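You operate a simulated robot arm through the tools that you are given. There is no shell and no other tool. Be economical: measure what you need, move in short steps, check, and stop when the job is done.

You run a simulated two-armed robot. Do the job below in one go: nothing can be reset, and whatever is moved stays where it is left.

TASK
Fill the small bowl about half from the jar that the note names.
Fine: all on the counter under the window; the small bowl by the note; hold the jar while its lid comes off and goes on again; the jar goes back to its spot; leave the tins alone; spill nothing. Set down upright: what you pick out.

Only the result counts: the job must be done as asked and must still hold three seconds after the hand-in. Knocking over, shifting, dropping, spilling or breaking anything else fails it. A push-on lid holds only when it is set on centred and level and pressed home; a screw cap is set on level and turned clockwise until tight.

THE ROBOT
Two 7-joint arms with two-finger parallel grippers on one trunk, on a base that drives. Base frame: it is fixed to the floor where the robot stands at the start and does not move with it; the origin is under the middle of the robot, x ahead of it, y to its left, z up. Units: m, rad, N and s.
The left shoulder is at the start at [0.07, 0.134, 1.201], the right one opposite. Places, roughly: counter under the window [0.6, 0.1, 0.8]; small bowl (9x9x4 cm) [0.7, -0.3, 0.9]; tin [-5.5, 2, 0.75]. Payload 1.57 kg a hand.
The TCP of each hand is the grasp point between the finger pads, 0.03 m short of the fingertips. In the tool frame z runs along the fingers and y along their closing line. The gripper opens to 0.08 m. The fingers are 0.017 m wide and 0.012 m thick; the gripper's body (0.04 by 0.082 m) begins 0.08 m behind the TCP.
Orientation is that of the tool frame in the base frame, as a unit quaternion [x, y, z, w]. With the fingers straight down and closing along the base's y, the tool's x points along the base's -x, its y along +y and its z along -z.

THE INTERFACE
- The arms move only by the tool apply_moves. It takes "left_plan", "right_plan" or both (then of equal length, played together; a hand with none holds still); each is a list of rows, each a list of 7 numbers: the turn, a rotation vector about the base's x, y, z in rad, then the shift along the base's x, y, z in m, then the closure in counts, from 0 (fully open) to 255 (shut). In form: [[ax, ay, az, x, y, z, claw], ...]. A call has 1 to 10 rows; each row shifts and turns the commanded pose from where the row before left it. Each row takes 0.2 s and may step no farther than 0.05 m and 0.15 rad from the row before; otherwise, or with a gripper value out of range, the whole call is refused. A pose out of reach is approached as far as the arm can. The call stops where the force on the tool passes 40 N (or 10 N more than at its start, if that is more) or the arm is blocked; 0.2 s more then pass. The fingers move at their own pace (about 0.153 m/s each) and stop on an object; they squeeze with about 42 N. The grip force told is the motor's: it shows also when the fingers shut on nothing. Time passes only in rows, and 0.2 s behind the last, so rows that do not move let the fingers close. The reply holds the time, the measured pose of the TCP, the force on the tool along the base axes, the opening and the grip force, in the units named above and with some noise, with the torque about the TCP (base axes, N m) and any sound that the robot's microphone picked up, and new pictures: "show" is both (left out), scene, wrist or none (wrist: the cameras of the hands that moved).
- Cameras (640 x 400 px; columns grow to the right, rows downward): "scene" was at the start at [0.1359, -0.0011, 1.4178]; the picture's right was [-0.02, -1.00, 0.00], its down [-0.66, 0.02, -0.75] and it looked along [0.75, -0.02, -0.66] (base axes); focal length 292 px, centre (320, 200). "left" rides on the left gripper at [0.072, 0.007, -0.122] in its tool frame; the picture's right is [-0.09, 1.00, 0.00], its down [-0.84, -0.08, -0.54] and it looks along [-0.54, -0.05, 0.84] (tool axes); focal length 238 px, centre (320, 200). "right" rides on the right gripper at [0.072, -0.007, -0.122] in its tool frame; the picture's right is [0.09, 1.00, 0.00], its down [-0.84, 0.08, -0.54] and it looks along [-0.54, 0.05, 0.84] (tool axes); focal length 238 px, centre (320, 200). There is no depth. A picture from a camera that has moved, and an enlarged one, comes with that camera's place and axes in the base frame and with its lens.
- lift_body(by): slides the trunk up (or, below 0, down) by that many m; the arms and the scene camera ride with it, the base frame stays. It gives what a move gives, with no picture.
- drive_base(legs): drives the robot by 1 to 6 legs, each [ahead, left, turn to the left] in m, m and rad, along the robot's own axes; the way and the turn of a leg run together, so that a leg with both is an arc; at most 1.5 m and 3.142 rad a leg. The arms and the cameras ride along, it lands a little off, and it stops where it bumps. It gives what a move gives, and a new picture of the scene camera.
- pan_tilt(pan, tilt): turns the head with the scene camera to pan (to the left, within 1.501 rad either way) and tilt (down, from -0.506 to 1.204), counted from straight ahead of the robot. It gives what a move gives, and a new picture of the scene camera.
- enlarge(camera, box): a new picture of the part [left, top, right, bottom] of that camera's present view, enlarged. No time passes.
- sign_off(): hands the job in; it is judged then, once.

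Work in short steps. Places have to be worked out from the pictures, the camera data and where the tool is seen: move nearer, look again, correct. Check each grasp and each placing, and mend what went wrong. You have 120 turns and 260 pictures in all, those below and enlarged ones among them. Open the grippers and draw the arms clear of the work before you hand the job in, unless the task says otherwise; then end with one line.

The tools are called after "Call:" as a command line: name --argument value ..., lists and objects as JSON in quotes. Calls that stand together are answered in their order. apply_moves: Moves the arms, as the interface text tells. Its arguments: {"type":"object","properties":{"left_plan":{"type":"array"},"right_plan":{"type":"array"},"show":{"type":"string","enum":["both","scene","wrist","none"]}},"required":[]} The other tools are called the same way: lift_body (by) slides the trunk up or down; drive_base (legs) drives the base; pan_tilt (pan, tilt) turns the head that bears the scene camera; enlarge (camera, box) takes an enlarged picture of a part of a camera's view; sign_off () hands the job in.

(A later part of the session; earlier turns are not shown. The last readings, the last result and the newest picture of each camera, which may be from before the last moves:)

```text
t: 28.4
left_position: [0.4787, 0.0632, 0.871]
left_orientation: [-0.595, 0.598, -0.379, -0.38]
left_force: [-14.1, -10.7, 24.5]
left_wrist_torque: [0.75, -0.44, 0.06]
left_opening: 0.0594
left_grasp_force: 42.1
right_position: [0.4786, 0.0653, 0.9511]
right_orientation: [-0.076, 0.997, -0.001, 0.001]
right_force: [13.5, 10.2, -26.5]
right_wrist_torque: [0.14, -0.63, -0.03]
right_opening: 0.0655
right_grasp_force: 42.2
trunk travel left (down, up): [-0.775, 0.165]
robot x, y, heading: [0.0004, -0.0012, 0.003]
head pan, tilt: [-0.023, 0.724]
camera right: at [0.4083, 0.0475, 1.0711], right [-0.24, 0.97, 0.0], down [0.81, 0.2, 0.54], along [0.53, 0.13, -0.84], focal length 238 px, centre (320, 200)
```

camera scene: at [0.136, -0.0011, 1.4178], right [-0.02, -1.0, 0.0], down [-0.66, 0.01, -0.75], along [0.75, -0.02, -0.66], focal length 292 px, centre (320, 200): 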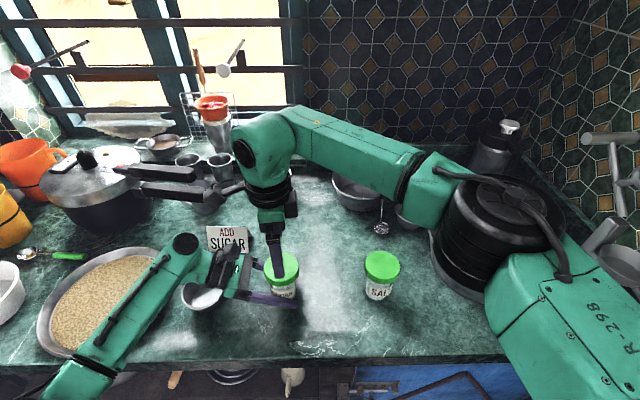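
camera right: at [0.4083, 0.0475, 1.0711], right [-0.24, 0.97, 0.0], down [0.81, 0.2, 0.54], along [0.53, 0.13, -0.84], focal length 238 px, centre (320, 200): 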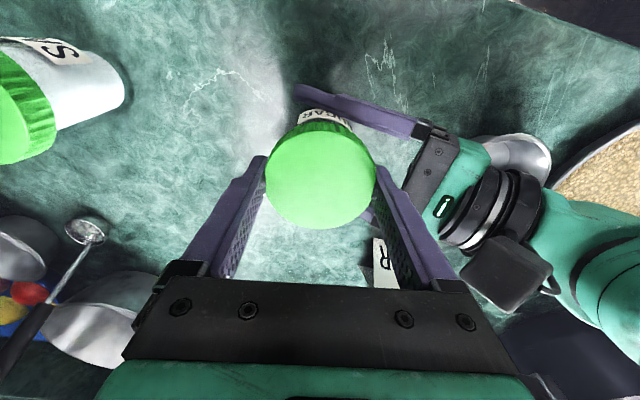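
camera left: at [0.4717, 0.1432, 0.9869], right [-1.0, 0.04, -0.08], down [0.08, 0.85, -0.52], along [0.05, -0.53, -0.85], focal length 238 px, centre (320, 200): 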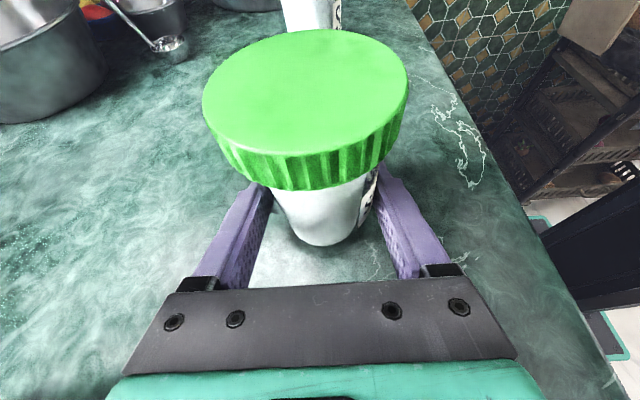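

Now there is a pull of 26 N, so it is still on the thread. I relax the command and turn another 0.55 rad.

Call:
apply_moves --right_plan '[[0, 0, 0, 0.002, 0.0015, -0.003, 255], [0, 0, 0.14, 0, 0, 0.0003, 255], [0, 0, 0.14, 0, 0, 0.0003, 255], [0, 0, 0.14, 0, 0, 0.0003, 255], [0, 0, 0.12, 0, 0, 0.0003, 255]]' --show "none"

Call:
enlarge --camera "left" --box '[170, 0, 450, 250]'

```text
t: 29.6
left_position: [0.4795, 0.0648, 0.869]
left_orientation: [-0.598, 0.598, -0.378, -0.377]
left_force: [7.2, -1.0, 7.9]
left_wrist_torque: [0.36, 0.29, -0.02]
left_opening: 0.0592
left_grasp_force: 42.4
right_position: [0.4795, 0.0665, 0.9496]
right_orientation: [-0.338, 0.941, 0.0, -0.001]
right_force: [-7.3, 1.3, -7.8]
right_wrist_torque: [-0.19, 0.31, -0.01]
right_opening: 0.0655
right_grasp_force: 41.7
trunk travel left (down, up): [-0.775, 0.165]
robot x, y, heading: [-0.0011, -0.0025, 0.004]
head pan, tilt: [-0.023, 0.724]
```

```text
1.60 times, centred on (310, 125) of left
camera zoom: at [0.472, 0.1437, 0.9866], right [-1.0, 0.04, -0.08], down [0.08, 0.85, -0.52], along [0.05, -0.53, -0.85], focal length 381 px, centre (336, 320)
```

zoom: 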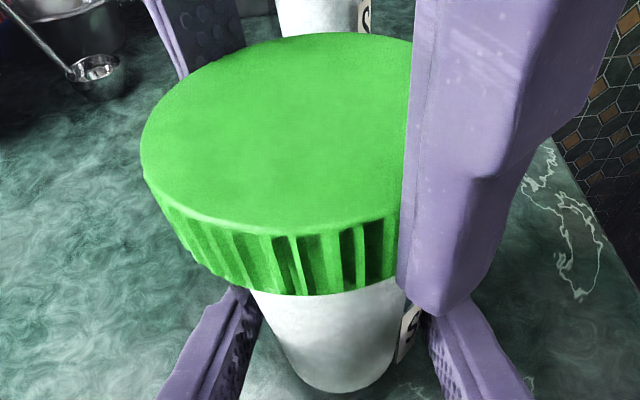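

The cap has risen about 3 mm. I need another stroke: release, rise, wind back 3.2 rad, and come down again.

Call:
apply_moves --right_plan '[[0, 0, 0, 0, 0, 0, 0], [0, 0, 0, 0, 0, 0, 0], [0, 0, 0, 0, 0, 0.03, 0], [0, 0, -0.15, 0, 0, 0.02, 0], [0, 0, -0.15, 0, 0, 0, 0], [0, 0, -0.15, 0, 0, 0, 0], [0, 0, -0.15, 0, 0, 0, 0], [0, 0, -0.15, 0, 0, 0, 0], [0, 0, -0.15, 0, 0, 0, 0], [0, 0, -0.15, 0, 0, 0, 0]]' --show "none"

Call:
apply_moves --right_plan '[[0, 0, -0.15, 0, 0, 0, 0], [0, 0, -0.15, 0, 0, 0, 0], [0, 0, -0.15, 0, 0, 0, 0], [0, 0, -0.15, 0, 0, 0, 0], [0, 0, -0.15, 0, 0, 0, 0], [0, 0, -0.15, 0, 0, 0, 0], [0, 0, -0.15, 0, 0, 0, 0], [0, 0, -0.15, 0, 0, 0, 0], [0, 0, -0.15, 0, 0, 0, 0], [0, 0, -0.15, 0, 0, 0, 0]]' --show "none"

Call:
apply_moves --right_plan '[[0, 0, -0.15, 0, 0, 0, 0], [0, 0, -0.15, 0, 0, 0, 0], [0, 0, -0.15, 0, 0, 0, 0], [0, 0, -0.15, 0, 0, 0, 0], [0, 0, 0, 0, 0, -0.02, 0], [0, 0, 0, 0, 0, 0, 0]]' --show "wrist"

```text
t: 31.8
left_position: [0.4797, 0.0637, 0.8689]
left_orientation: [0.598, -0.597, 0.379, 0.378]
left_force: [-0.3, 0.4, 0.4]
left_wrist_torque: [0.04, 0.01, 0.04]
left_opening: 0.0594
left_grasp_force: 41.8
right_position: [0.4789, 0.0671, 1.0]
right_orientation: [0.182, 0.983, -0.001, 0.0]
right_force: [-0.6, 0.3, -0.2]
right_wrist_torque: [0.0, -0.02, -0.02]
right_opening: 0.08
right_grasp_force: 0.0
trunk travel left (down, up): [-0.775, 0.165]
robot x, y, heading: [-0.0012, -0.0013, 0.002]
head pan, tilt: [-0.023, 0.724]
```

```text
t: 34.0
left_position: [0.4791, 0.064, 0.8701]
left_orientation: [0.597, -0.597, 0.379, 0.378]
left_force: [0.3, -0.8, 0.4]
left_wrist_torque: [-0.01, 0.03, 0.02]
left_opening: 0.0591
left_grasp_force: 41.6
right_position: [0.4813, 0.0673, 0.9985]
right_orientation: [0.803, 0.596, -0.001, 0.001]
right_force: [-0.1, -0.5, 0.0]
right_wrist_torque: [-0.02, 0.0, 0.05]
right_opening: 0.0799
right_grasp_force: 0.1
trunk travel left (down, up): [-0.775, 0.165]
robot x, y, heading: [0.0005, 0.0005, -0.001]
head pan, tilt: [-0.023, 0.724]
```

```text
t: 35.4
left_position: [0.4785, 0.065, 0.8701]
left_orientation: [0.598, -0.597, 0.379, 0.378]
left_force: [-0.8, 0.1, -0.4]
left_wrist_torque: [0.0, 0.0, 0.0]
left_opening: 0.0592
left_grasp_force: 42.3
right_position: [0.4808, 0.0662, 0.9811]
right_orientation: [0.943, 0.333, -0.002, -0.001]
right_force: [0.0, -0.4, -0.3]
right_wrist_torque: [0.01, 0.0, 0.03]
right_opening: 0.0803
right_grasp_force: 0.1
trunk travel left (down, up): [-0.775, 0.165]
robot x, y, heading: [0.0003, 0.0012, -0.0]
head pan, tilt: [-0.023, 0.724]
camera right: at [0.533, 0.117, 1.1], right [0.7, -0.72, 0.0], down [-0.6, -0.59, 0.54], along [-0.39, -0.38, -0.84], focal length 238 px, centre (320, 200)
```

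right: 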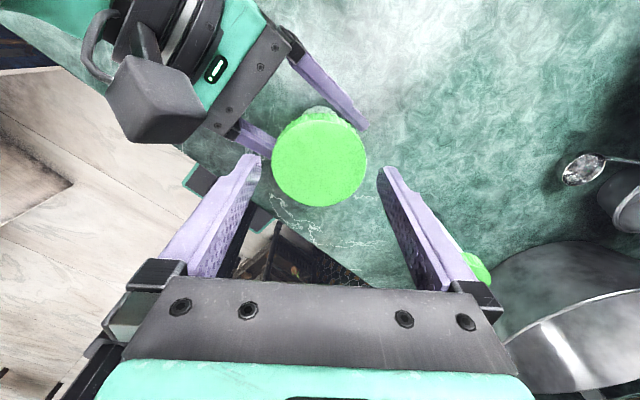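

Still centred. I descend to z≈0.951, grip, and start the second stroke with a small upward motion.

Call:
apply_moves --right_plan '[[0, 0, 0, -0.001, 0, -0.01, 0], [0, 0, 0, 0, 0, -0.01, 0], [0, 0, 0, 0, 0, -0.01, 0], [0, 0, 0, 0, 0, 0, 30], [0, 0, 0, 0, 0, 0, 45], [0, 0, 0, 0, 0, 0, 60], [0, 0, 0, 0, 0, 0, 255], [0, 0, 0, 0, 0, 0, 255]]' --show "none"

Call:
apply_moves --right_plan '[[0, 0, 0.15, 0, 0, 0.0004, 255], [0, 0, 0.15, 0, 0, 0.0002, 255], [0, 0, 0.15, 0, 0, 0.0002, 255], [0, 0, 0.15, 0, 0, 0.0002, 255], [0, 0, 0.15, 0, 0, 0.0002, 255], [0, 0, 0.15, 0, 0, 0.0002, 255], [0, 0, 0.15, 0, 0, 0.0002, 255], [0, 0, 0.15, 0, 0, 0.0002, 255], [0, 0, 0.15, 0, 0, 0.0002, 255], [0, 0, 0.15, 0, 0, 0.0002, 255]]' --show "wrist"

```text
t: 37.2
left_position: [0.4785, 0.0645, 0.869]
left_orientation: [-0.597, 0.598, -0.378, -0.378]
left_force: [-5.6, 6.8, 0.2]
left_wrist_torque: [-0.42, -0.37, 0.02]
left_opening: 0.0593
left_grasp_force: 41.8
right_position: [0.4788, 0.0669, 0.9513]
right_orientation: [0.943, 0.334, 0.0, 0.0]
right_force: [5.3, -5.7, -1.6]
right_wrist_torque: [-0.13, -0.1, 0.02]
right_opening: 0.0655
right_grasp_force: 42.6
trunk travel left (down, up): [-0.775, 0.165]
robot x, y, heading: [-0.0013, 0.0024, -0.004]
head pan, tilt: [-0.023, 0.724]
```

```text
t: 39.4
left_position: [0.4793, 0.063, 0.8691]
left_orientation: [-0.597, 0.598, -0.378, -0.378]
left_force: [0.6, -0.8, -0.4]
left_wrist_torque: [-0.01, -0.01, -0.02]
left_opening: 0.0597
left_grasp_force: 42.0
right_position: [0.4789, 0.0658, 0.9526]
right_orientation: [0.462, 0.887, -0.001, 0.0]
right_force: [-0.2, -0.5, -0.9]
right_wrist_torque: [0.02, -0.01, 0.01]
right_opening: 0.0655
right_grasp_force: 42.2
trunk travel left (down, up): [-0.775, 0.165]
robot x, y, heading: [-0.0014, 0.0017, -0.001]
head pan, tilt: [-0.023, 0.724]
camera right: at [0.4331, 0.1215, 1.072], right [0.76, 0.65, 0.0], down [0.54, -0.64, 0.54], along [0.35, -0.41, -0.84], focal length 238 px, centre (320, 200)
```

right: 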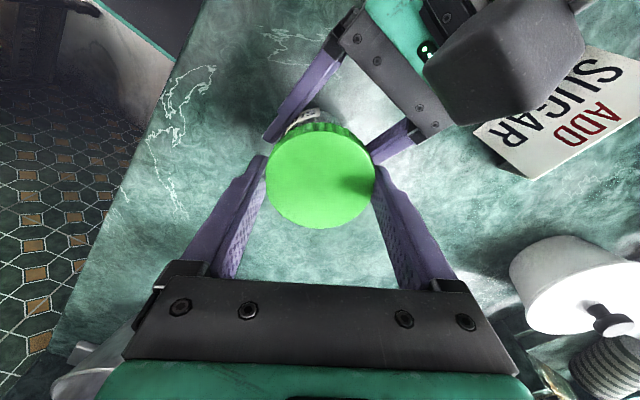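

All forces have dropped to zero, so the cap seems free. I lift it gently 1 cm to confirm.

Call:
apply_moves --right_plan '[[0, 0, 0, 0, 0, 0.003, 255], [0, 0, 0, 0, 0, 0.003, 255], [0, 0, 0, 0, 0, 0.005, 255]]' --show "none"

Call:
enlarge --camera "left" --box '[170, 0, 450, 250]'

```text
t: 40.2
left_position: [0.4786, 0.0649, 0.8693]
left_orientation: [-0.597, 0.598, -0.379, -0.378]
left_force: [-0.3, 0.4, -1.1]
left_wrist_torque: [-0.02, -0.03, 0.03]
left_opening: 0.059
left_grasp_force: 41.3
right_position: [0.4799, 0.0675, 0.9614]
right_orientation: [0.463, 0.887, -0.001, 0.0]
right_force: [0.3, 0.1, 0.2]
right_wrist_torque: [-0.02, -0.01, -0.02]
right_opening: 0.0656
right_grasp_force: 42.2
trunk travel left (down, up): [-0.775, 0.165]
robot x, y, heading: [-0.0013, 0.0001, -0.001]
head pan, tilt: [-0.023, 0.724]
```

```text
1.60 times, centred on (310, 125) of left
camera zoom: at [0.4718, 0.1434, 0.9867], right [-1.0, 0.04, -0.08], down [0.08, 0.85, -0.52], along [0.05, -0.53, -0.85], focal length 381 px, centre (336, 320)
```

zoom: 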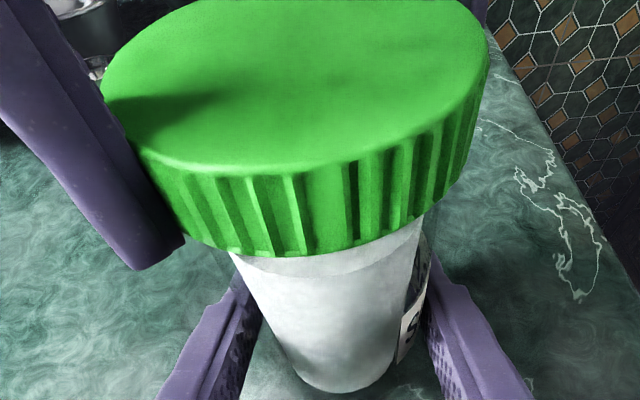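

The cap is off. I lift it clear and carry it right, keeping it in the right hand, and look into the jar.

Call:
apply_moves --right_plan '[[0, 0, 0, 0, 0, 0.03, 255], [0, 0, 0, 0, 0, 0.045, 255], [0, 0, 0, 0, 0, 0.045, 255], [0, 0, 0, 0, -0.04, 0, 255], [0, 0, 0, 0, -0.04, 0, 255], [0, 0, 0, 0, -0.04, 0, 255], [0, 0, 0, 0, -0.04, 0, 255], [0, 0, 0, 0, -0.04, 0, 255]]' --show "scene"

Call:
enlarge --camera "left" --box '[170, 0, 450, 250]'

Call:
enlarge --camera "scene" --box '[160, 220, 320, 320]'

```text
t: 42.0
left_position: [0.4788, 0.0639, 0.8699]
left_orientation: [-0.598, 0.598, -0.378, -0.377]
left_force: [0.3, -0.9, 0.5]
left_wrist_torque: [0.07, 0.01, -0.02]
left_opening: 0.0593
left_grasp_force: 42.5
right_position: [0.4783, -0.1352, 1.0812]
right_orientation: [0.463, 0.886, 0.0, 0.0]
right_force: [0.4, 0.1, -0.1]
right_wrist_torque: [0.03, 0.01, 0.04]
right_opening: 0.0658
right_grasp_force: 42.0
trunk travel left (down, up): [-0.775, 0.165]
robot x, y, heading: [-0.0024, -0.0012, -0.002]
head pan, tilt: [-0.023, 0.724]
camera scene: at [0.1355, -0.0033, 1.4179], right [-0.02, -1.0, 0.0], down [-0.66, 0.02, -0.75], along [0.75, -0.02, -0.66], focal length 292 px, centre (320, 200)
```

scene: 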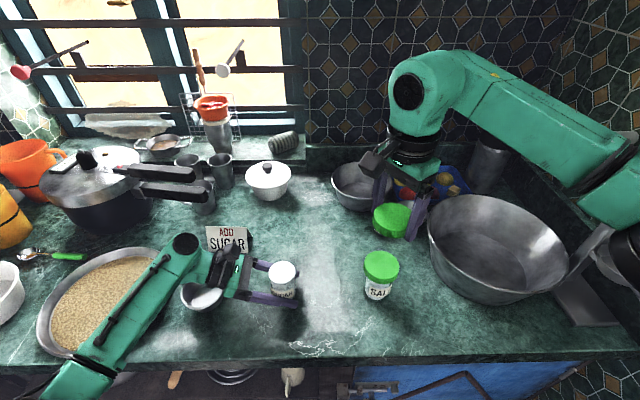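

```text
1.60 times, centred on (310, 125) of left
camera zoom: at [0.4714, 0.1418, 0.9872], right [-1.0, 0.04, -0.08], down [0.08, 0.85, -0.52], along [0.05, -0.53, -0.85], focal length 381 px, centre (336, 320)
```

zoom: 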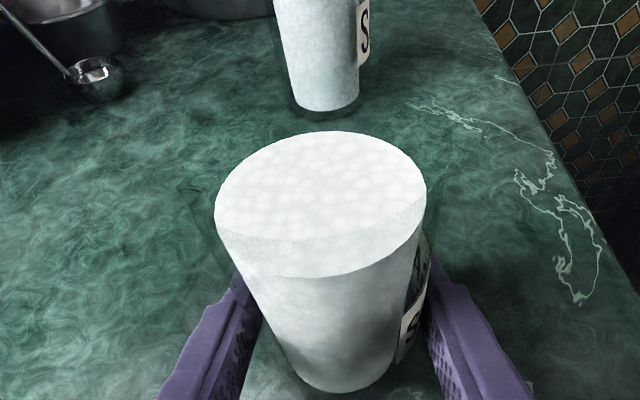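

```text
4.00 times, centred on (240, 270) of scene
camera zoom: at [0.1355, -0.0033, 1.4179], right [-0.02, -1.0, 0.0], down [-0.66, 0.02, -0.75], along [0.75, -0.02, -0.66], focal length 1168 px, centre (640, -80)
```

zoom: 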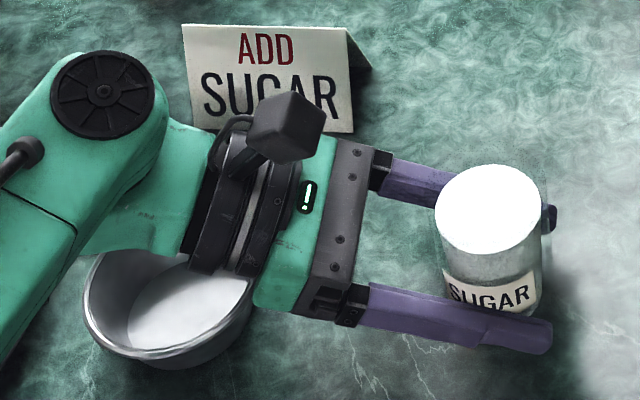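

The jar is full nearly to the rim. The bowl's centre works out at about (0.470, 0.234) with its rim at z≈0.87. I lift the jar smoothly and carry it level to (0.54, 0.232), to pour towards -x.

Call:
apply_moves --left_plan '[[0, 0, 0, 0, 0, 0.015, 255], [0, 0, 0, 0, 0, 0.03, 255], [0, 0, 0, 0, 0, 0.025, 255], [0, 0, 0, 0, 0, 0.012, 255], [0, 0, 0, 0, 0, 0, 255]]' --show "none"

Call:
apply_moves --left_plan '[[0, 0, 0, 0.003, 0.01, 0, 255], [0, 0, 0, 0.008, 0.022, 0, 255], [0, 0, 0, 0.008, 0.022, 0, 255], [0, 0, 0, 0.008, 0.022, 0, 255], [0, 0, 0, 0.008, 0.022, 0, 255], [0, 0, 0, 0.008, 0.022, 0, 255], [0, 0, 0, 0.008, 0.022, 0, 255], [0, 0, 0, 0.007, 0.018, 0, 255], [0, 0, 0, 0.003, 0.008, 0, 255]]' --show "both"

```text
t: 43.2
left_position: [0.4795, 0.0639, 0.9521]
left_orientation: [-0.598, 0.598, -0.378, -0.377]
left_force: [-0.4, -0.9, -0.5]
left_wrist_torque: [0.0, 0.0, 0.0]
left_opening: 0.0591
left_grasp_force: 42.2
right_position: [0.48, -0.1336, 1.0821]
right_orientation: [0.463, 0.887, -0.001, 0.001]
right_force: [0.2, -0.5, -0.6]
right_wrist_torque: [0.0, 0.02, 0.02]
right_opening: 0.0655
right_grasp_force: 42.2
trunk travel left (down, up): [-0.775, 0.165]
robot x, y, heading: [-0.0006, 0.0013, 0.003]
head pan, tilt: [-0.023, 0.724]
```

```text
t: 45.2
left_position: [0.5399, 0.2331, 0.9524]
left_orientation: [-0.597, 0.598, -0.378, -0.379]
left_force: [0.5, -0.8, -1.3]
left_wrist_torque: [-0.03, -0.01, 0.0]
left_opening: 0.0593
left_grasp_force: 42.0
right_position: [0.4806, -0.1332, 1.0823]
right_orientation: [0.463, 0.887, -0.001, -0.001]
right_force: [-0.4, -0.3, -0.6]
right_wrist_torque: [-0.03, -0.01, -0.03]
right_opening: 0.0652
right_grasp_force: 41.7
trunk travel left (down, up): [-0.775, 0.165]
robot x, y, heading: [-0.0003, 0.0012, 0.001]
head pan, tilt: [-0.023, 0.724]
camera scene: at [0.1366, -0.0012, 1.4177], right [-0.02, -1.0, 0.0], down [-0.66, 0.02, -0.75], along [0.75, -0.02, -0.66], focal length 292 px, centre (320, 200)
camera left: at [0.5336, 0.3127, 1.0697], right [-1.0, 0.04, -0.08], down [0.08, 0.85, -0.52], along [0.05, -0.53, -0.85], focal length 238 px, centre (320, 200)
```

scene: 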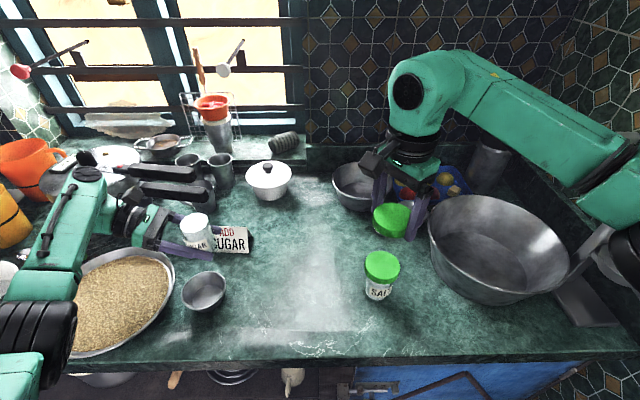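
left: 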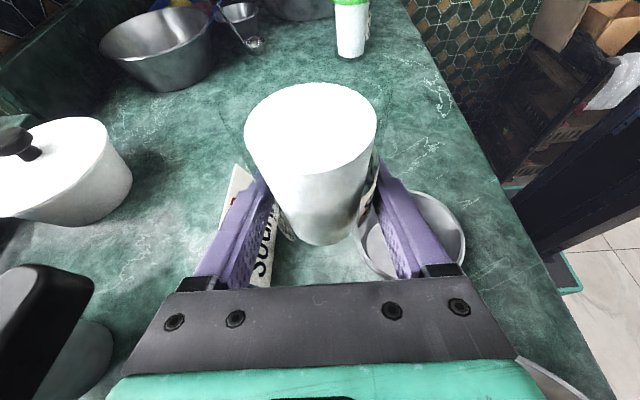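

The bowl is confirmed at about (0.468, 0.231). I lower 1.5 cm and begin tipping the jar towards the robot, to about 40° first.

Call:
apply_moves --left_plan '[[0, 0, 0, 0, 0, -0.015, 255], [0, -0.1, 0, 0, 0, 0, 255], [0, -0.12, 0, 0, 0, 0, 255], [0, -0.12, 0, 0, 0, 0, 255], [0, -0.12, 0, 0, 0, 0, 255], [0, -0.12, 0, 0, 0, 0, 255], [0, -0.12, 0, 0, 0, 0, 255]]' --show "both"

Call:
enlarge --camera "scene" --box '[130, 200, 290, 320]'

```text
t: 46.8
left_position: [0.5405, 0.2321, 0.9367]
left_orientation: [-0.431, 0.691, -0.561, -0.15]
left_force: [-0.5, 0.3, -2.1]
left_wrist_torque: [0.01, -0.05, 0.01]
left_opening: 0.0592
left_grasp_force: 41.9
right_position: [0.4784, -0.1335, 1.0816]
right_orientation: [0.463, 0.887, -0.002, 0.001]
right_force: [-0.1, -0.2, -0.1]
right_wrist_torque: [0.02, 0.0, -0.01]
right_opening: 0.0657
right_grasp_force: 41.6
trunk travel left (down, up): [-0.775, 0.165]
robot x, y, heading: [-0.0011, 0.0035, 0.0]
head pan, tilt: [-0.023, 0.724]
camera scene: at [0.1362, -0.001, 1.4178], right [-0.02, -1.0, 0.0], down [-0.66, 0.01, -0.75], along [0.75, -0.02, -0.66], focal length 292 px, centre (320, 200)
camera left: at [0.4592, 0.3118, 1.0217], right [-0.71, 0.04, -0.71], down [0.4, 0.85, -0.35], along [0.59, -0.53, -0.61], focal length 238 px, centre (320, 200)
```

scene: 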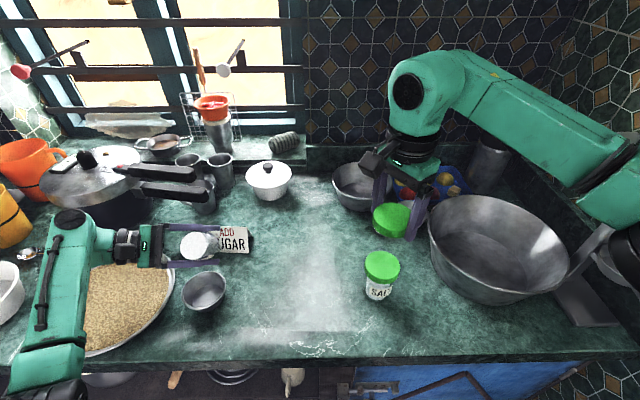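
left: 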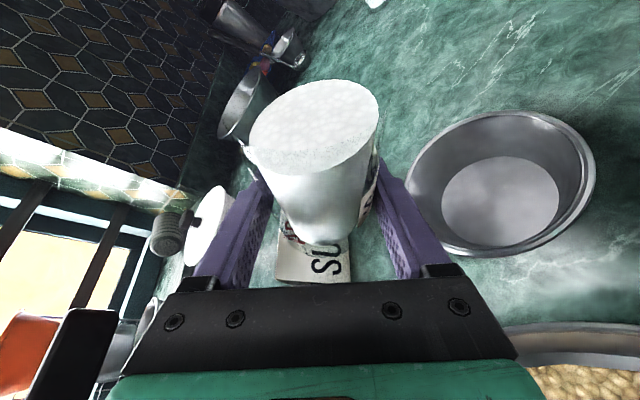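

```text
3.33 times, centred on (210, 260) of scene
camera zoom: at [0.1362, -0.001, 1.4178], right [-0.02, -1.0, 0.0], down [-0.66, 0.01, -0.75], along [0.75, -0.02, -0.66], focal length 973 px, centre (687, 0)
```

zoom: 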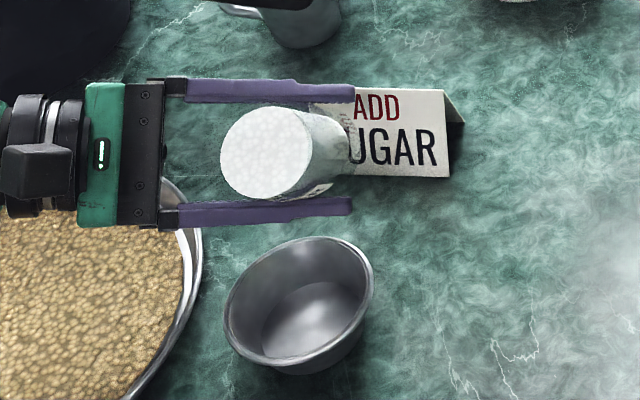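

No flow yet at 40°; the mouth is lined up with the bowl. I tip further to about 55°.

Call:
apply_moves --left_plan '[[0, -0.1, 0, 0, 0, 0, 255], [0, -0.1, 0, 0, 0, 0, 255], [0, -0.06, 0, 0, 0, 0, 255], [0, 0, 0, 0, 0, 0, 255]]' --show "wrist"

Call:
enlarge --camera "scene" --box '[130, 200, 290, 320]'

```text
t: 47.8
left_position: [0.539, 0.2314, 0.9362]
left_orientation: [-0.355, 0.705, -0.612, -0.059]
left_force: [-1.0, 0.0, -1.6]
left_wrist_torque: [0.0, -0.02, 0.01]
left_opening: 0.0592
left_grasp_force: 42.0
right_position: [0.4794, -0.1316, 1.082]
right_orientation: [0.462, 0.887, -0.001, 0.001]
right_force: [0.9, -0.5, -0.5]
right_wrist_torque: [0.02, -0.03, 0.0]
right_opening: 0.0658
right_grasp_force: 42.2
trunk travel left (down, up): [-0.775, 0.165]
robot x, y, heading: [0.0006, 0.0032, -0.0]
head pan, tilt: [-0.023, 0.724]
camera left: at [0.4391, 0.3112, 0.9978], right [-0.5, 0.04, -0.86], down [0.47, 0.85, -0.24], along [0.72, -0.53, -0.44], focal length 238 px, centre (320, 200)
```

left: 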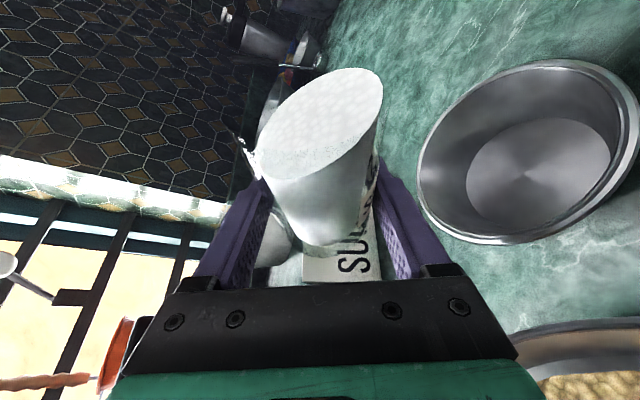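

```text
3.33 times, centred on (210, 260) of scene
camera zoom: at [0.1362, -0.0009, 1.4178], right [-0.02, -1.0, 0.0], down [-0.66, 0.01, -0.75], along [0.75, -0.02, -0.66], focal length 973 px, centre (687, 0)
```

zoom: 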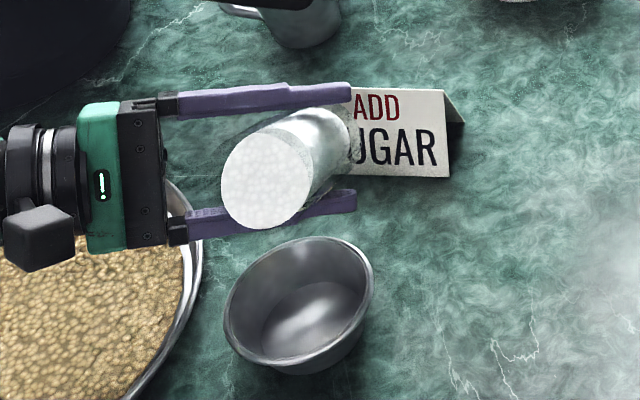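

The surface is nearing the lip, still with no flow. I tip slowly to about 65°.

Call:
apply_moves --left_plan '[[0, -0.06, 0, 0, 0, 0, 255], [0, -0.06, 0, 0, 0, 0, 255], [0, -0.05, 0, 0, 0, 0, 255], [0, 0, 0, 0, 0, 0, 255]]' --show "wrist"

Call:
enlarge --camera "scene" --box '[130, 200, 290, 320]'

```text
t: 48.8
left_position: [0.5405, 0.2306, 0.9364]
left_orientation: [-0.302, 0.708, -0.639, 0.0]
left_force: [0.2, 0.0, -2.0]
left_wrist_torque: [-0.01, -0.06, 0.03]
left_opening: 0.0593
left_grasp_force: 42.1
right_position: [0.4791, -0.1335, 1.0823]
right_orientation: [0.462, 0.887, -0.001, 0.001]
right_force: [0.2, 0.5, 0.2]
right_wrist_torque: [-0.01, -0.01, 0.01]
right_opening: 0.0657
right_grasp_force: 42.0
trunk travel left (down, up): [-0.775, 0.165]
robot x, y, heading: [0.0006, 0.0012, -0.0]
head pan, tilt: [-0.023, 0.724]
camera left: at [0.4309, 0.3116, 0.9797], right [-0.35, 0.04, -0.94], down [0.51, 0.85, -0.15], along [0.79, -0.53, -0.31], focal length 238 px, centre (320, 200)
```

left: 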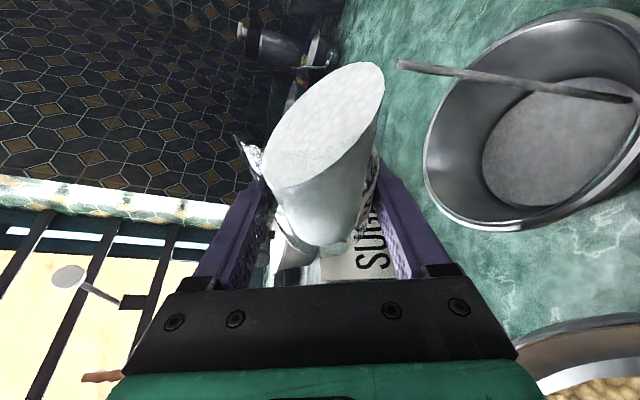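

```text
3.33 times, centred on (210, 260) of scene
camera zoom: at [0.1363, -0.0009, 1.4178], right [-0.02, -1.0, 0.0], down [-0.66, 0.01, -0.75], along [0.75, -0.02, -0.66], focal length 973 px, centre (687, 0)
```

zoom: 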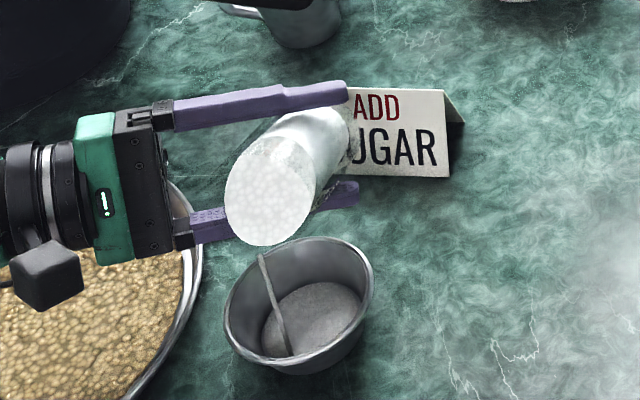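

Sugar flows into the bowl, landing about 1.5 cm nearer than its centre. I shift the jar by +0.012 x and -0.005 y while it pours, and look again.

Call:
apply_moves --left_plan '[[0, 0, 0, 0.006, -0.003, 0, 255], [0, 0, 0, 0.006, -0.002, 0, 255]]' --show "wrist"

Call:
enlarge --camera "scene" --box '[130, 200, 290, 320]'

```text
t: 49.4
left_position: [0.552, 0.2268, 0.9367]
left_orientation: [-0.302, 0.707, -0.639, 0.001]
left_force: [-0.7, 0.0, -1.9]
left_wrist_torque: [0.01, 0.01, 0.01]
left_opening: 0.0595
left_grasp_force: 41.7
right_position: [0.4792, -0.1328, 1.0817]
right_orientation: [0.462, 0.887, -0.001, 0.001]
right_force: [-0.2, 1.3, -0.3]
right_wrist_torque: [0.0, -0.02, 0.05]
right_opening: 0.0656
right_grasp_force: 42.0
trunk travel left (down, up): [-0.775, 0.165]
robot x, y, heading: [-0.0022, 0.0026, 0.0]
head pan, tilt: [-0.023, 0.724]
camera left: at [0.4426, 0.306, 0.9806], right [-0.35, 0.04, -0.94], down [0.51, 0.85, -0.15], along [0.79, -0.53, -0.32], focal length 238 px, centre (320, 200)
```

left: 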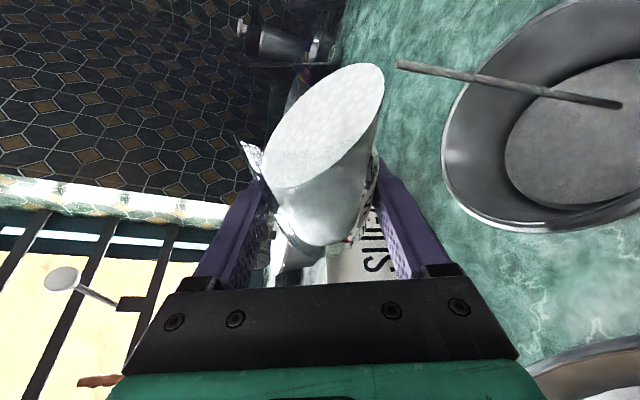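

```text
3.33 times, centred on (210, 260) of scene
camera zoom: at [0.1365, -0.001, 1.4178], right [-0.02, -1.0, 0.0], down [-0.66, 0.01, -0.75], along [0.75, -0.02, -0.66], focal length 973 px, centre (687, 0)
```

zoom: 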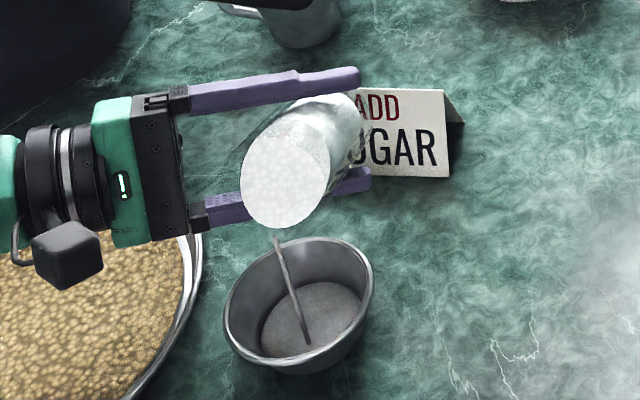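

The stream now lands near the centre. I tip slightly more and wait, watching the level.

Call:
apply_moves --left_plan '[[0, -0.05, 0, 0, 0, 0, 255], [0, 0, 0, 0, 0, 0, 255], [0, 0, 0, 0, 0, 0, 255], [0, 0, 0, 0, 0, 0, 255]]' --show "none"

Call:
enlarge --camera "scene" --box '[130, 200, 290, 320]'

```text
t: 50.4
left_position: [0.5516, 0.2275, 0.9357]
left_orientation: [-0.286, 0.707, -0.647, 0.018]
left_force: [-0.6, 1.3, -1.9]
left_wrist_torque: [0.08, -0.01, 0.01]
left_opening: 0.059
left_grasp_force: 42.3
right_position: [0.4796, -0.1321, 1.082]
right_orientation: [0.463, 0.886, -0.001, 0.0]
right_force: [0.6, 0.3, -0.9]
right_wrist_torque: [0.02, -0.01, 0.01]
right_opening: 0.0656
right_grasp_force: 42.3
trunk travel left (down, up): [-0.775, 0.165]
robot x, y, heading: [0.0005, 0.0014, -0.001]
head pan, tilt: [-0.023, 0.724]
```

```text
3.33 times, centred on (210, 260) of scene
camera zoom: at [0.1363, -0.0009, 1.4178], right [-0.02, -1.0, 0.0], down [-0.66, 0.01, -0.75], along [0.75, -0.02, -0.66], focal length 973 px, centre (687, 0)
```

zoom: 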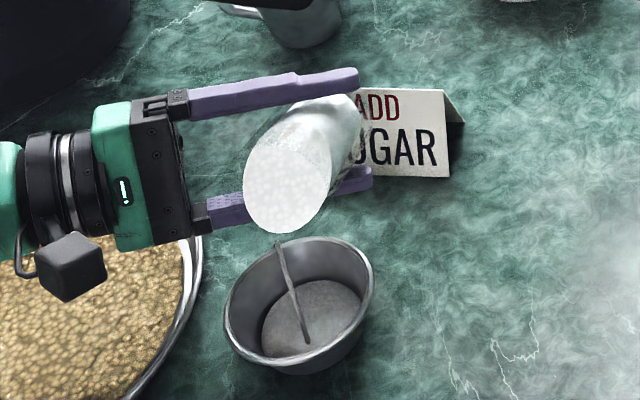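

The level is rising slowly. I tip another 0.12 rad to keep the flow going and check.

Call:
apply_moves --left_plan '[[0, -0.06, 0, 0.001, 0, 0, 255], [0, -0.06, 0, 0.001, 0, 0, 255], [0, 0, 0, 0, 0, 0, 255], [0, 0, 0, 0, 0, 0, 255], [0, 0, 0, 0, 0, 0, 255]]' --show "none"

Call:
enlarge --camera "scene" --box '[130, 200, 290, 320]'

```text
t: 51.6
left_position: [0.5538, 0.2272, 0.9354]
left_orientation: [-0.247, 0.703, -0.664, 0.061]
left_force: [-0.6, -0.1, -1.2]
left_wrist_torque: [0.0, -0.02, -0.02]
left_opening: 0.0591
left_grasp_force: 42.1
right_position: [0.48, -0.1326, 1.0812]
right_orientation: [0.463, 0.887, -0.001, 0.0]
right_force: [0.6, 0.3, -0.1]
right_wrist_torque: [0.03, -0.02, -0.02]
right_opening: 0.0654
right_grasp_force: 42.1
trunk travel left (down, up): [-0.775, 0.165]
robot x, y, heading: [-0.0004, 0.0036, 0.002]
head pan, tilt: [-0.023, 0.724]
```

```text
3.33 times, centred on (210, 260) of scene
camera zoom: at [0.1363, -0.001, 1.4178], right [-0.02, -1.0, 0.0], down [-0.66, 0.01, -0.75], along [0.75, -0.02, -0.66], focal length 973 px, centre (687, 0)
```

zoom: 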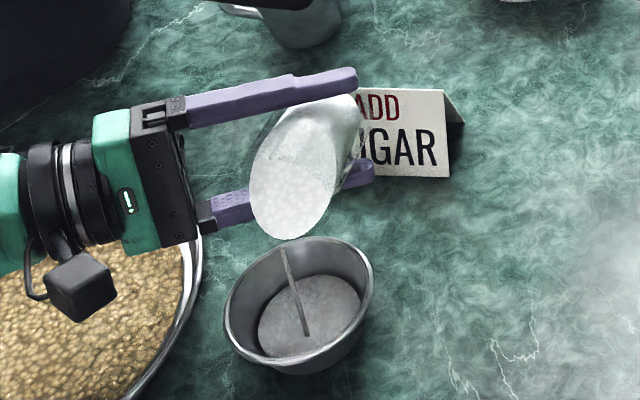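

The level rises steadily. I continue with another 0.1 rad and 1 s.

Call:
apply_moves --left_plan '[[0, -0.05, 0, 0, 0, 0, 255], [0, -0.05, 0, 0, 0, 0, 255], [0, 0, 0, 0, 0, 0, 255], [0, 0, 0, 0, 0, 0, 255], [0, 0, 0, 0, 0, 0, 255]]' --show "wrist"

Call:
enlarge --camera "scene" --box '[130, 200, 290, 320]'

```text
t: 52.8
left_position: [0.5532, 0.2274, 0.9363]
left_orientation: [-0.213, 0.7, -0.674, 0.096]
left_force: [0.7, 0.1, -2.1]
left_wrist_torque: [0.04, 0.0, 0.02]
left_opening: 0.0589
left_grasp_force: 42.2
right_position: [0.4804, -0.1337, 1.0814]
right_orientation: [0.463, 0.886, -0.001, 0.001]
right_force: [-0.2, 0.1, 0.7]
right_wrist_torque: [0.0, 0.02, 0.03]
right_opening: 0.0653
right_grasp_force: 42.4
trunk travel left (down, up): [-0.775, 0.165]
robot x, y, heading: [0.0003, 0.0007, -0.005]
head pan, tilt: [-0.023, 0.724]
camera left: at [0.4363, 0.3058, 0.9489], right [-0.09, 0.04, -1.0], down [0.53, 0.85, -0.01], along [0.84, -0.53, -0.09], focal length 238 px, centre (320, 200)
```

left: 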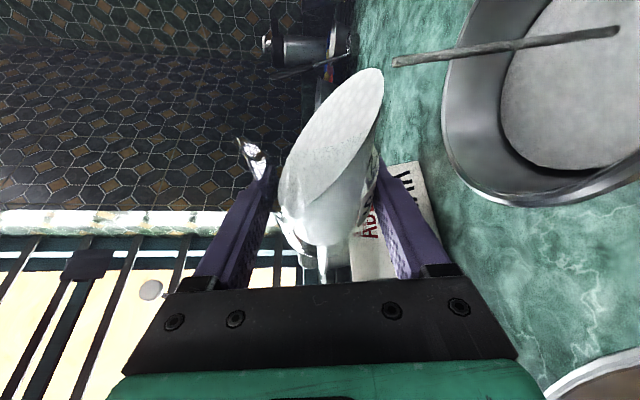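

```text
3.33 times, centred on (210, 260) of scene
camera zoom: at [0.1362, -0.001, 1.4178], right [-0.02, -1.0, 0.0], down [-0.66, 0.01, -0.75], along [0.75, -0.02, -0.66], focal length 973 px, centre (687, 0)
```

zoom: 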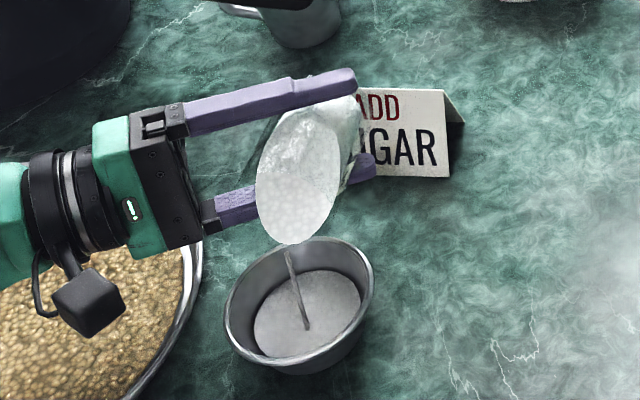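

About 40% full by my estimate. I untip to stop the flow and look at the level more carefully before topping up.

Call:
apply_moves --left_plan '[[0, 0.12, 0, 0, 0, 0, 255], [0, 0.12, 0, 0, 0, 0, 255], [0, 0.12, 0, 0, 0, 0, 255], [0, 0.12, 0, 0, 0, 0, 255], [0, 0.12, 0, 0, 0, 0, 255], [0, 0, 0, 0, 0, 0, 255]]' --show "wrist"

Call:
enlarge --camera "scene" --box '[170, 260, 234, 320]'

Call:
enlarge --camera "left" --box '[390, 80, 610, 260]'

```text
t: 54.2
left_position: [0.5537, 0.2284, 0.9356]
left_orientation: [-0.403, 0.697, -0.581, -0.117]
left_force: [0.3, -0.3, -1.1]
left_wrist_torque: [-0.01, 0.0, 0.01]
left_opening: 0.0591
left_grasp_force: 42.1
right_position: [0.4803, -0.1324, 1.0817]
right_orientation: [0.462, 0.887, -0.001, 0.001]
right_force: [1.0, -0.2, -0.8]
right_wrist_torque: [0.01, 0.02, 0.0]
right_opening: 0.0656
right_grasp_force: 42.1
trunk travel left (down, up): [-0.775, 0.165]
robot x, y, heading: [0.0019, -0.0005, -0.001]
head pan, tilt: [-0.023, 0.724]
camera left: at [0.4648, 0.3069, 1.0124], right [-0.63, 0.04, -0.77], down [0.43, 0.85, -0.31], along [0.64, -0.53, -0.56], focal length 238 px, centre (320, 200)
```

left: 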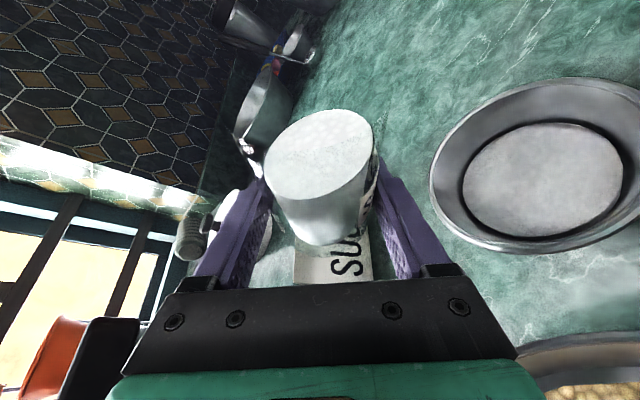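

```text
6.67 times, centred on (202, 290) of scene
camera zoom: at [0.1361, -0.0009, 1.4178], right [-0.02, -1.0, 0.0], down [-0.66, 0.01, -0.75], along [0.75, -0.02, -0.66], focal length 1947 px, centre (1107, -400)
```

zoom: 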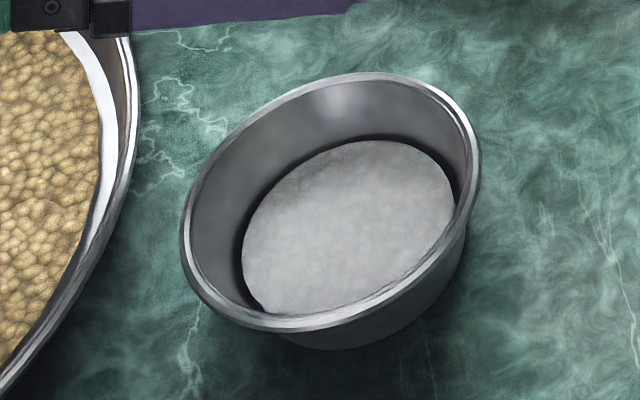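

```text
2.22 times, centred on (500, 170) of left
camera zoom: at [0.4648, 0.3069, 1.0124], right [-0.63, 0.04, -0.77], down [0.43, 0.85, -0.31], along [0.64, -0.53, -0.56], focal length 530 px, centre (-80, 267)
```

zoom: 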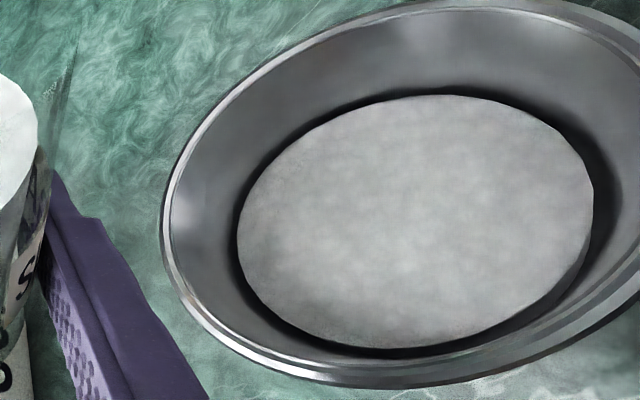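

The surface sits about 2 cm under the rim, roughly 35–40% full. I tip back to the former angle and a bit further for a short top-up.

Call:
apply_moves --left_plan '[[0, -0.14, 0, 0, 0, 0, 255], [0, -0.14, 0, 0, 0, 0, 255], [0, -0.14, 0, 0, 0, 0, 255], [0, -0.14, 0, 0, 0, 0, 255], [0, -0.09, 0, 0, 0, 0, 255], [0, -0.05, 0, 0, 0, 0, 255], [0, 0, 0, 0, 0, 0, 255], [0, 0, 0, 0, 0, 0, 255], [0, 0, 0, 0, 0, 0, 255]]' --show "none"

Call:
enlarge --camera "scene" --box '[170, 250, 234, 310]'

```text
t: 56.2
left_position: [0.5557, 0.2282, 0.9354]
left_orientation: [-0.179, 0.695, -0.684, 0.132]
left_force: [-0.5, 0.7, -1.8]
left_wrist_torque: [0.02, -0.03, 0.03]
left_opening: 0.0592
left_grasp_force: 41.8
right_position: [0.4802, -0.1323, 1.082]
right_orientation: [0.462, 0.887, -0.001, 0.001]
right_force: [0.1, -0.6, 0.8]
right_wrist_torque: [0.0, -0.03, 0.03]
right_opening: 0.0652
right_grasp_force: 42.5
trunk travel left (down, up): [-0.775, 0.165]
robot x, y, heading: [0.0019, 0.0019, 0.002]
head pan, tilt: [-0.023, 0.724]
```

```text
6.67 times, centred on (202, 280) of scene
camera zoom: at [0.1362, -0.001, 1.4178], right [-0.02, -1.0, 0.0], down [-0.66, 0.01, -0.75], along [0.75, -0.02, -0.66], focal length 1947 px, centre (1107, -333)
```

zoom: 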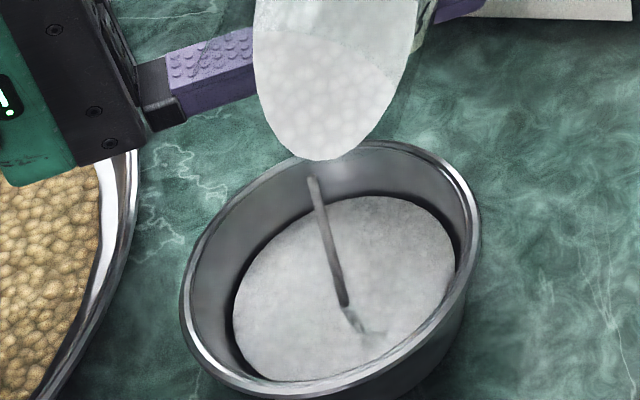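

It has risen about 6 mm, to roughly 45–50%. One short extra moment, then I untip quickly and re-measure.

Call:
apply_moves --left_plan '[[0, 0, 0, 0, 0, 0, 255], [0, 0.13, 0, 0, 0, 0, 255], [0, 0.14, 0, 0, 0, 0, 255], [0, 0.14, 0, 0, 0, 0, 255], [0, 0.14, 0, 0, 0, 0, 255], [0, 0.15, 0, 0, 0, 0, 255], [0, 0, 0, 0, 0, 0, 255]]' --show "none"

Call:
enlarge --camera "scene" --box '[170, 260, 234, 320]'

Call:
enlarge --camera "left" --box '[390, 80, 640, 260]'

```text
t: 57.8
left_position: [0.5533, 0.2284, 0.936]
left_orientation: [-0.404, 0.697, -0.581, -0.116]
left_force: [-0.4, 0.5, -0.3]
left_wrist_torque: [-0.01, 0.01, 0.04]
left_opening: 0.059
left_grasp_force: 42.3
right_position: [0.4802, -0.1327, 1.0811]
right_orientation: [0.462, 0.887, -0.001, 0.0]
right_force: [-0.5, -0.2, -1.0]
right_wrist_torque: [0.03, -0.02, 0.01]
right_opening: 0.0655
right_grasp_force: 42.1
trunk travel left (down, up): [-0.775, 0.165]
robot x, y, heading: [-0.0024, 0.002, -0.0]
head pan, tilt: [-0.023, 0.724]
```

```text
6.67 times, centred on (202, 290) of scene
camera zoom: at [0.1361, -0.0009, 1.4178], right [-0.02, -1.0, 0.0], down [-0.66, 0.01, -0.75], along [0.75, -0.02, -0.66], focal length 1947 px, centre (1107, -400)
```

zoom: 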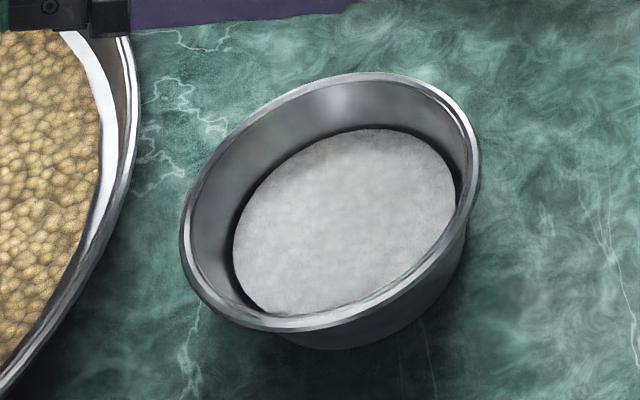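

```text
2.22 times, centred on (515, 170) of left
camera zoom: at [0.4646, 0.3071, 1.0129], right [-0.63, 0.04, -0.77], down [0.43, 0.85, -0.31], along [0.64, -0.53, -0.56], focal length 530 px, centre (-113, 267)
```

zoom: 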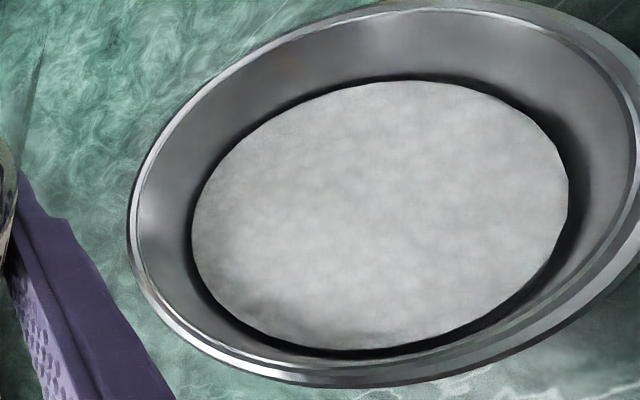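

The level is stable at about half: 50–59% of height, 42–52% of volume. I bring the jar upright, raise it and carry it back above its spot.

Call:
apply_moves --left_plan '[[0, 0.13, 0, 0, 0, 0, 255], [0, 0.14, 0, 0, 0, 0, 255], [0, 0.14, 0, 0, 0, 0, 255], [0, 0.14, 0, 0, 0, 0, 255], [0, 0.14, 0, 0, 0, 0, 255], [0, 0.11, 0, 0, 0, 0.015, 255], [0, 0, 0, 0, 0, 0, 255]]' --show "none"

Call:
apply_moves --left_plan '[[0, 0, 0, -0.005, -0.011, 0, 255], [0, 0, 0, -0.01, -0.022, 0, 255], [0, 0, 0, -0.01, -0.022, 0, 255], [0, 0, 0, -0.01, -0.022, 0, 255], [0, 0, 0, -0.01, -0.022, 0, 255], [0, 0, 0, -0.01, -0.022, 0, 255], [0, 0, 0, -0.01, -0.022, 0, 255], [0, 0, 0, -0.007, -0.014, 0, 255], [0, 0, 0, -0.003, -0.006, 0, 255], [0, 0, 0, 0, 0, 0, 255]]' --show "both"

```text
t: 59.4
left_position: [0.5474, 0.2253, 0.9501]
left_orientation: [-0.598, 0.598, -0.377, -0.378]
left_force: [-0.8, 0.5, -0.8]
left_wrist_torque: [-0.04, -0.03, 0.02]
left_opening: 0.059
left_grasp_force: 41.8
left hand out of reach, approached as far as the arm can: row 6
right_position: [0.4804, -0.133, 1.0812]
right_orientation: [0.462, 0.887, -0.001, 0.0]
right_force: [-0.7, 0.1, -0.8]
right_wrist_torque: [-0.01, 0.0, 0.0]
right_opening: 0.0656
right_grasp_force: 41.9
trunk travel left (down, up): [-0.775, 0.165]
robot x, y, heading: [0.0015, -0.0007, -0.0]
head pan, tilt: [-0.023, 0.724]
```

```text
t: 61.6
left_position: [0.4721, 0.0617, 0.9516]
left_orientation: [0.597, -0.597, 0.379, 0.378]
left_force: [0.0, 0.1, -1.7]
left_wrist_torque: [-0.01, 0.0, -0.02]
left_opening: 0.0589
left_grasp_force: 42.0
right_position: [0.4791, -0.1333, 1.0817]
right_orientation: [0.463, 0.887, -0.001, 0.001]
right_force: [0.6, -0.4, 0.0]
right_wrist_torque: [0.01, 0.0, -0.01]
right_opening: 0.0654
right_grasp_force: 42.0
trunk travel left (down, up): [-0.775, 0.165]
robot x, y, heading: [0.001, 0.0015, -0.002]
head pan, tilt: [-0.023, 0.724]
camera scene: at [0.1362, -0.0011, 1.4178], right [-0.02, -1.0, 0.0], down [-0.66, 0.01, -0.75], along [0.75, -0.02, -0.66], focal length 292 px, centre (320, 200)
camera left: at [0.4656, 0.1407, 1.0692], right [-1.0, 0.04, -0.08], down [0.08, 0.85, -0.52], along [0.05, -0.53, -0.85], focal length 238 px, centre (320, 200)
```

scene: 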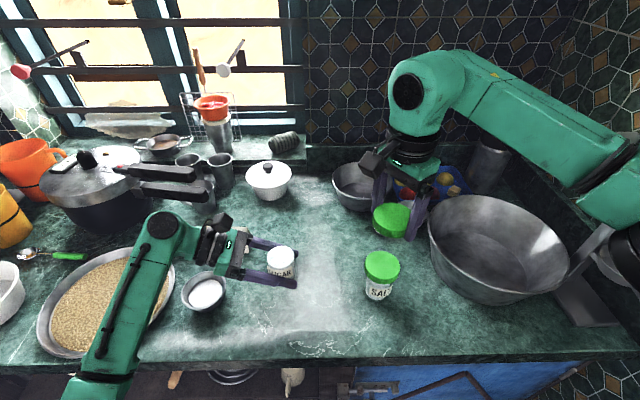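
left: 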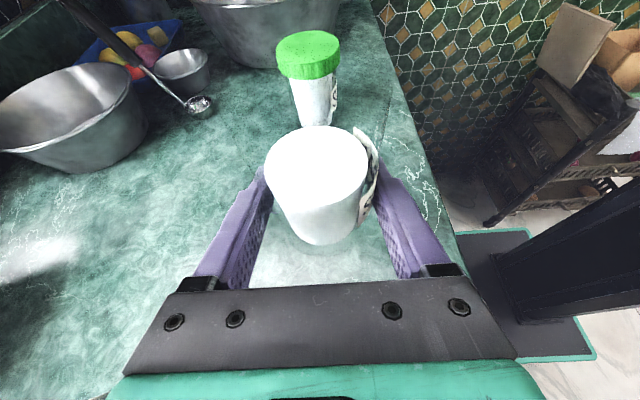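

The command was clamped at the reach edge, so the hand is about 7 mm short in x. I correct to (0.479, 0.064) and lower most of the way.

Call:
apply_moves --left_plan '[[0, 0, 0, 0.0035, 0.0012, 0, 255], [0, 0, 0, 0.0035, 0.0013, -0.015, 255], [0, 0, 0, 0, 0, -0.025, 255], [0, 0, 0, 0, 0, -0.02, 255], [0, 0, 0, 0, 0, -0.01, 255], [0, 0, 0, 0, 0, 0, 255]]' --show "none"

Call:
apply_moves --left_plan '[[0, 0, 0, 0, 0, 0, 255]]' --show "none"

```text
t: 63.0
left_position: [0.4798, 0.0633, 0.8824]
left_orientation: [0.598, -0.597, 0.379, 0.377]
left_force: [-0.9, -0.9, -0.6]
left_wrist_torque: [0.01, -0.04, 0.01]
left_opening: 0.0589
left_grasp_force: 42.1
right_position: [0.4791, -0.1332, 1.0811]
right_orientation: [0.462, 0.887, -0.001, 0.0]
right_force: [0.1, -0.7, 0.6]
right_wrist_torque: [0.01, -0.02, -0.02]
right_opening: 0.0657
right_grasp_force: 42.0
trunk travel left (down, up): [-0.775, 0.165]
robot x, y, heading: [0.0031, 0.0021, 0.002]
head pan, tilt: [-0.023, 0.724]
```

```text
t: 63.4
left_position: [0.4797, 0.0649, 0.8821]
left_orientation: [0.597, -0.597, 0.379, 0.378]
left_force: [0.2, -0.4, -1.9]
left_wrist_torque: [0.03, 0.01, 0.01]
left_opening: 0.0594
left_grasp_force: 41.8
right_position: [0.4803, -0.1325, 1.082]
right_orientation: [0.462, 0.887, -0.002, 0.0]
right_force: [0.9, 0.4, 0.8]
right_wrist_torque: [-0.03, 0.0, 0.01]
right_opening: 0.0652
right_grasp_force: 41.6
trunk travel left (down, up): [-0.775, 0.165]
robot x, y, heading: [-0.0025, -0.0014, -0.003]
head pan, tilt: [-0.023, 0.724]
```

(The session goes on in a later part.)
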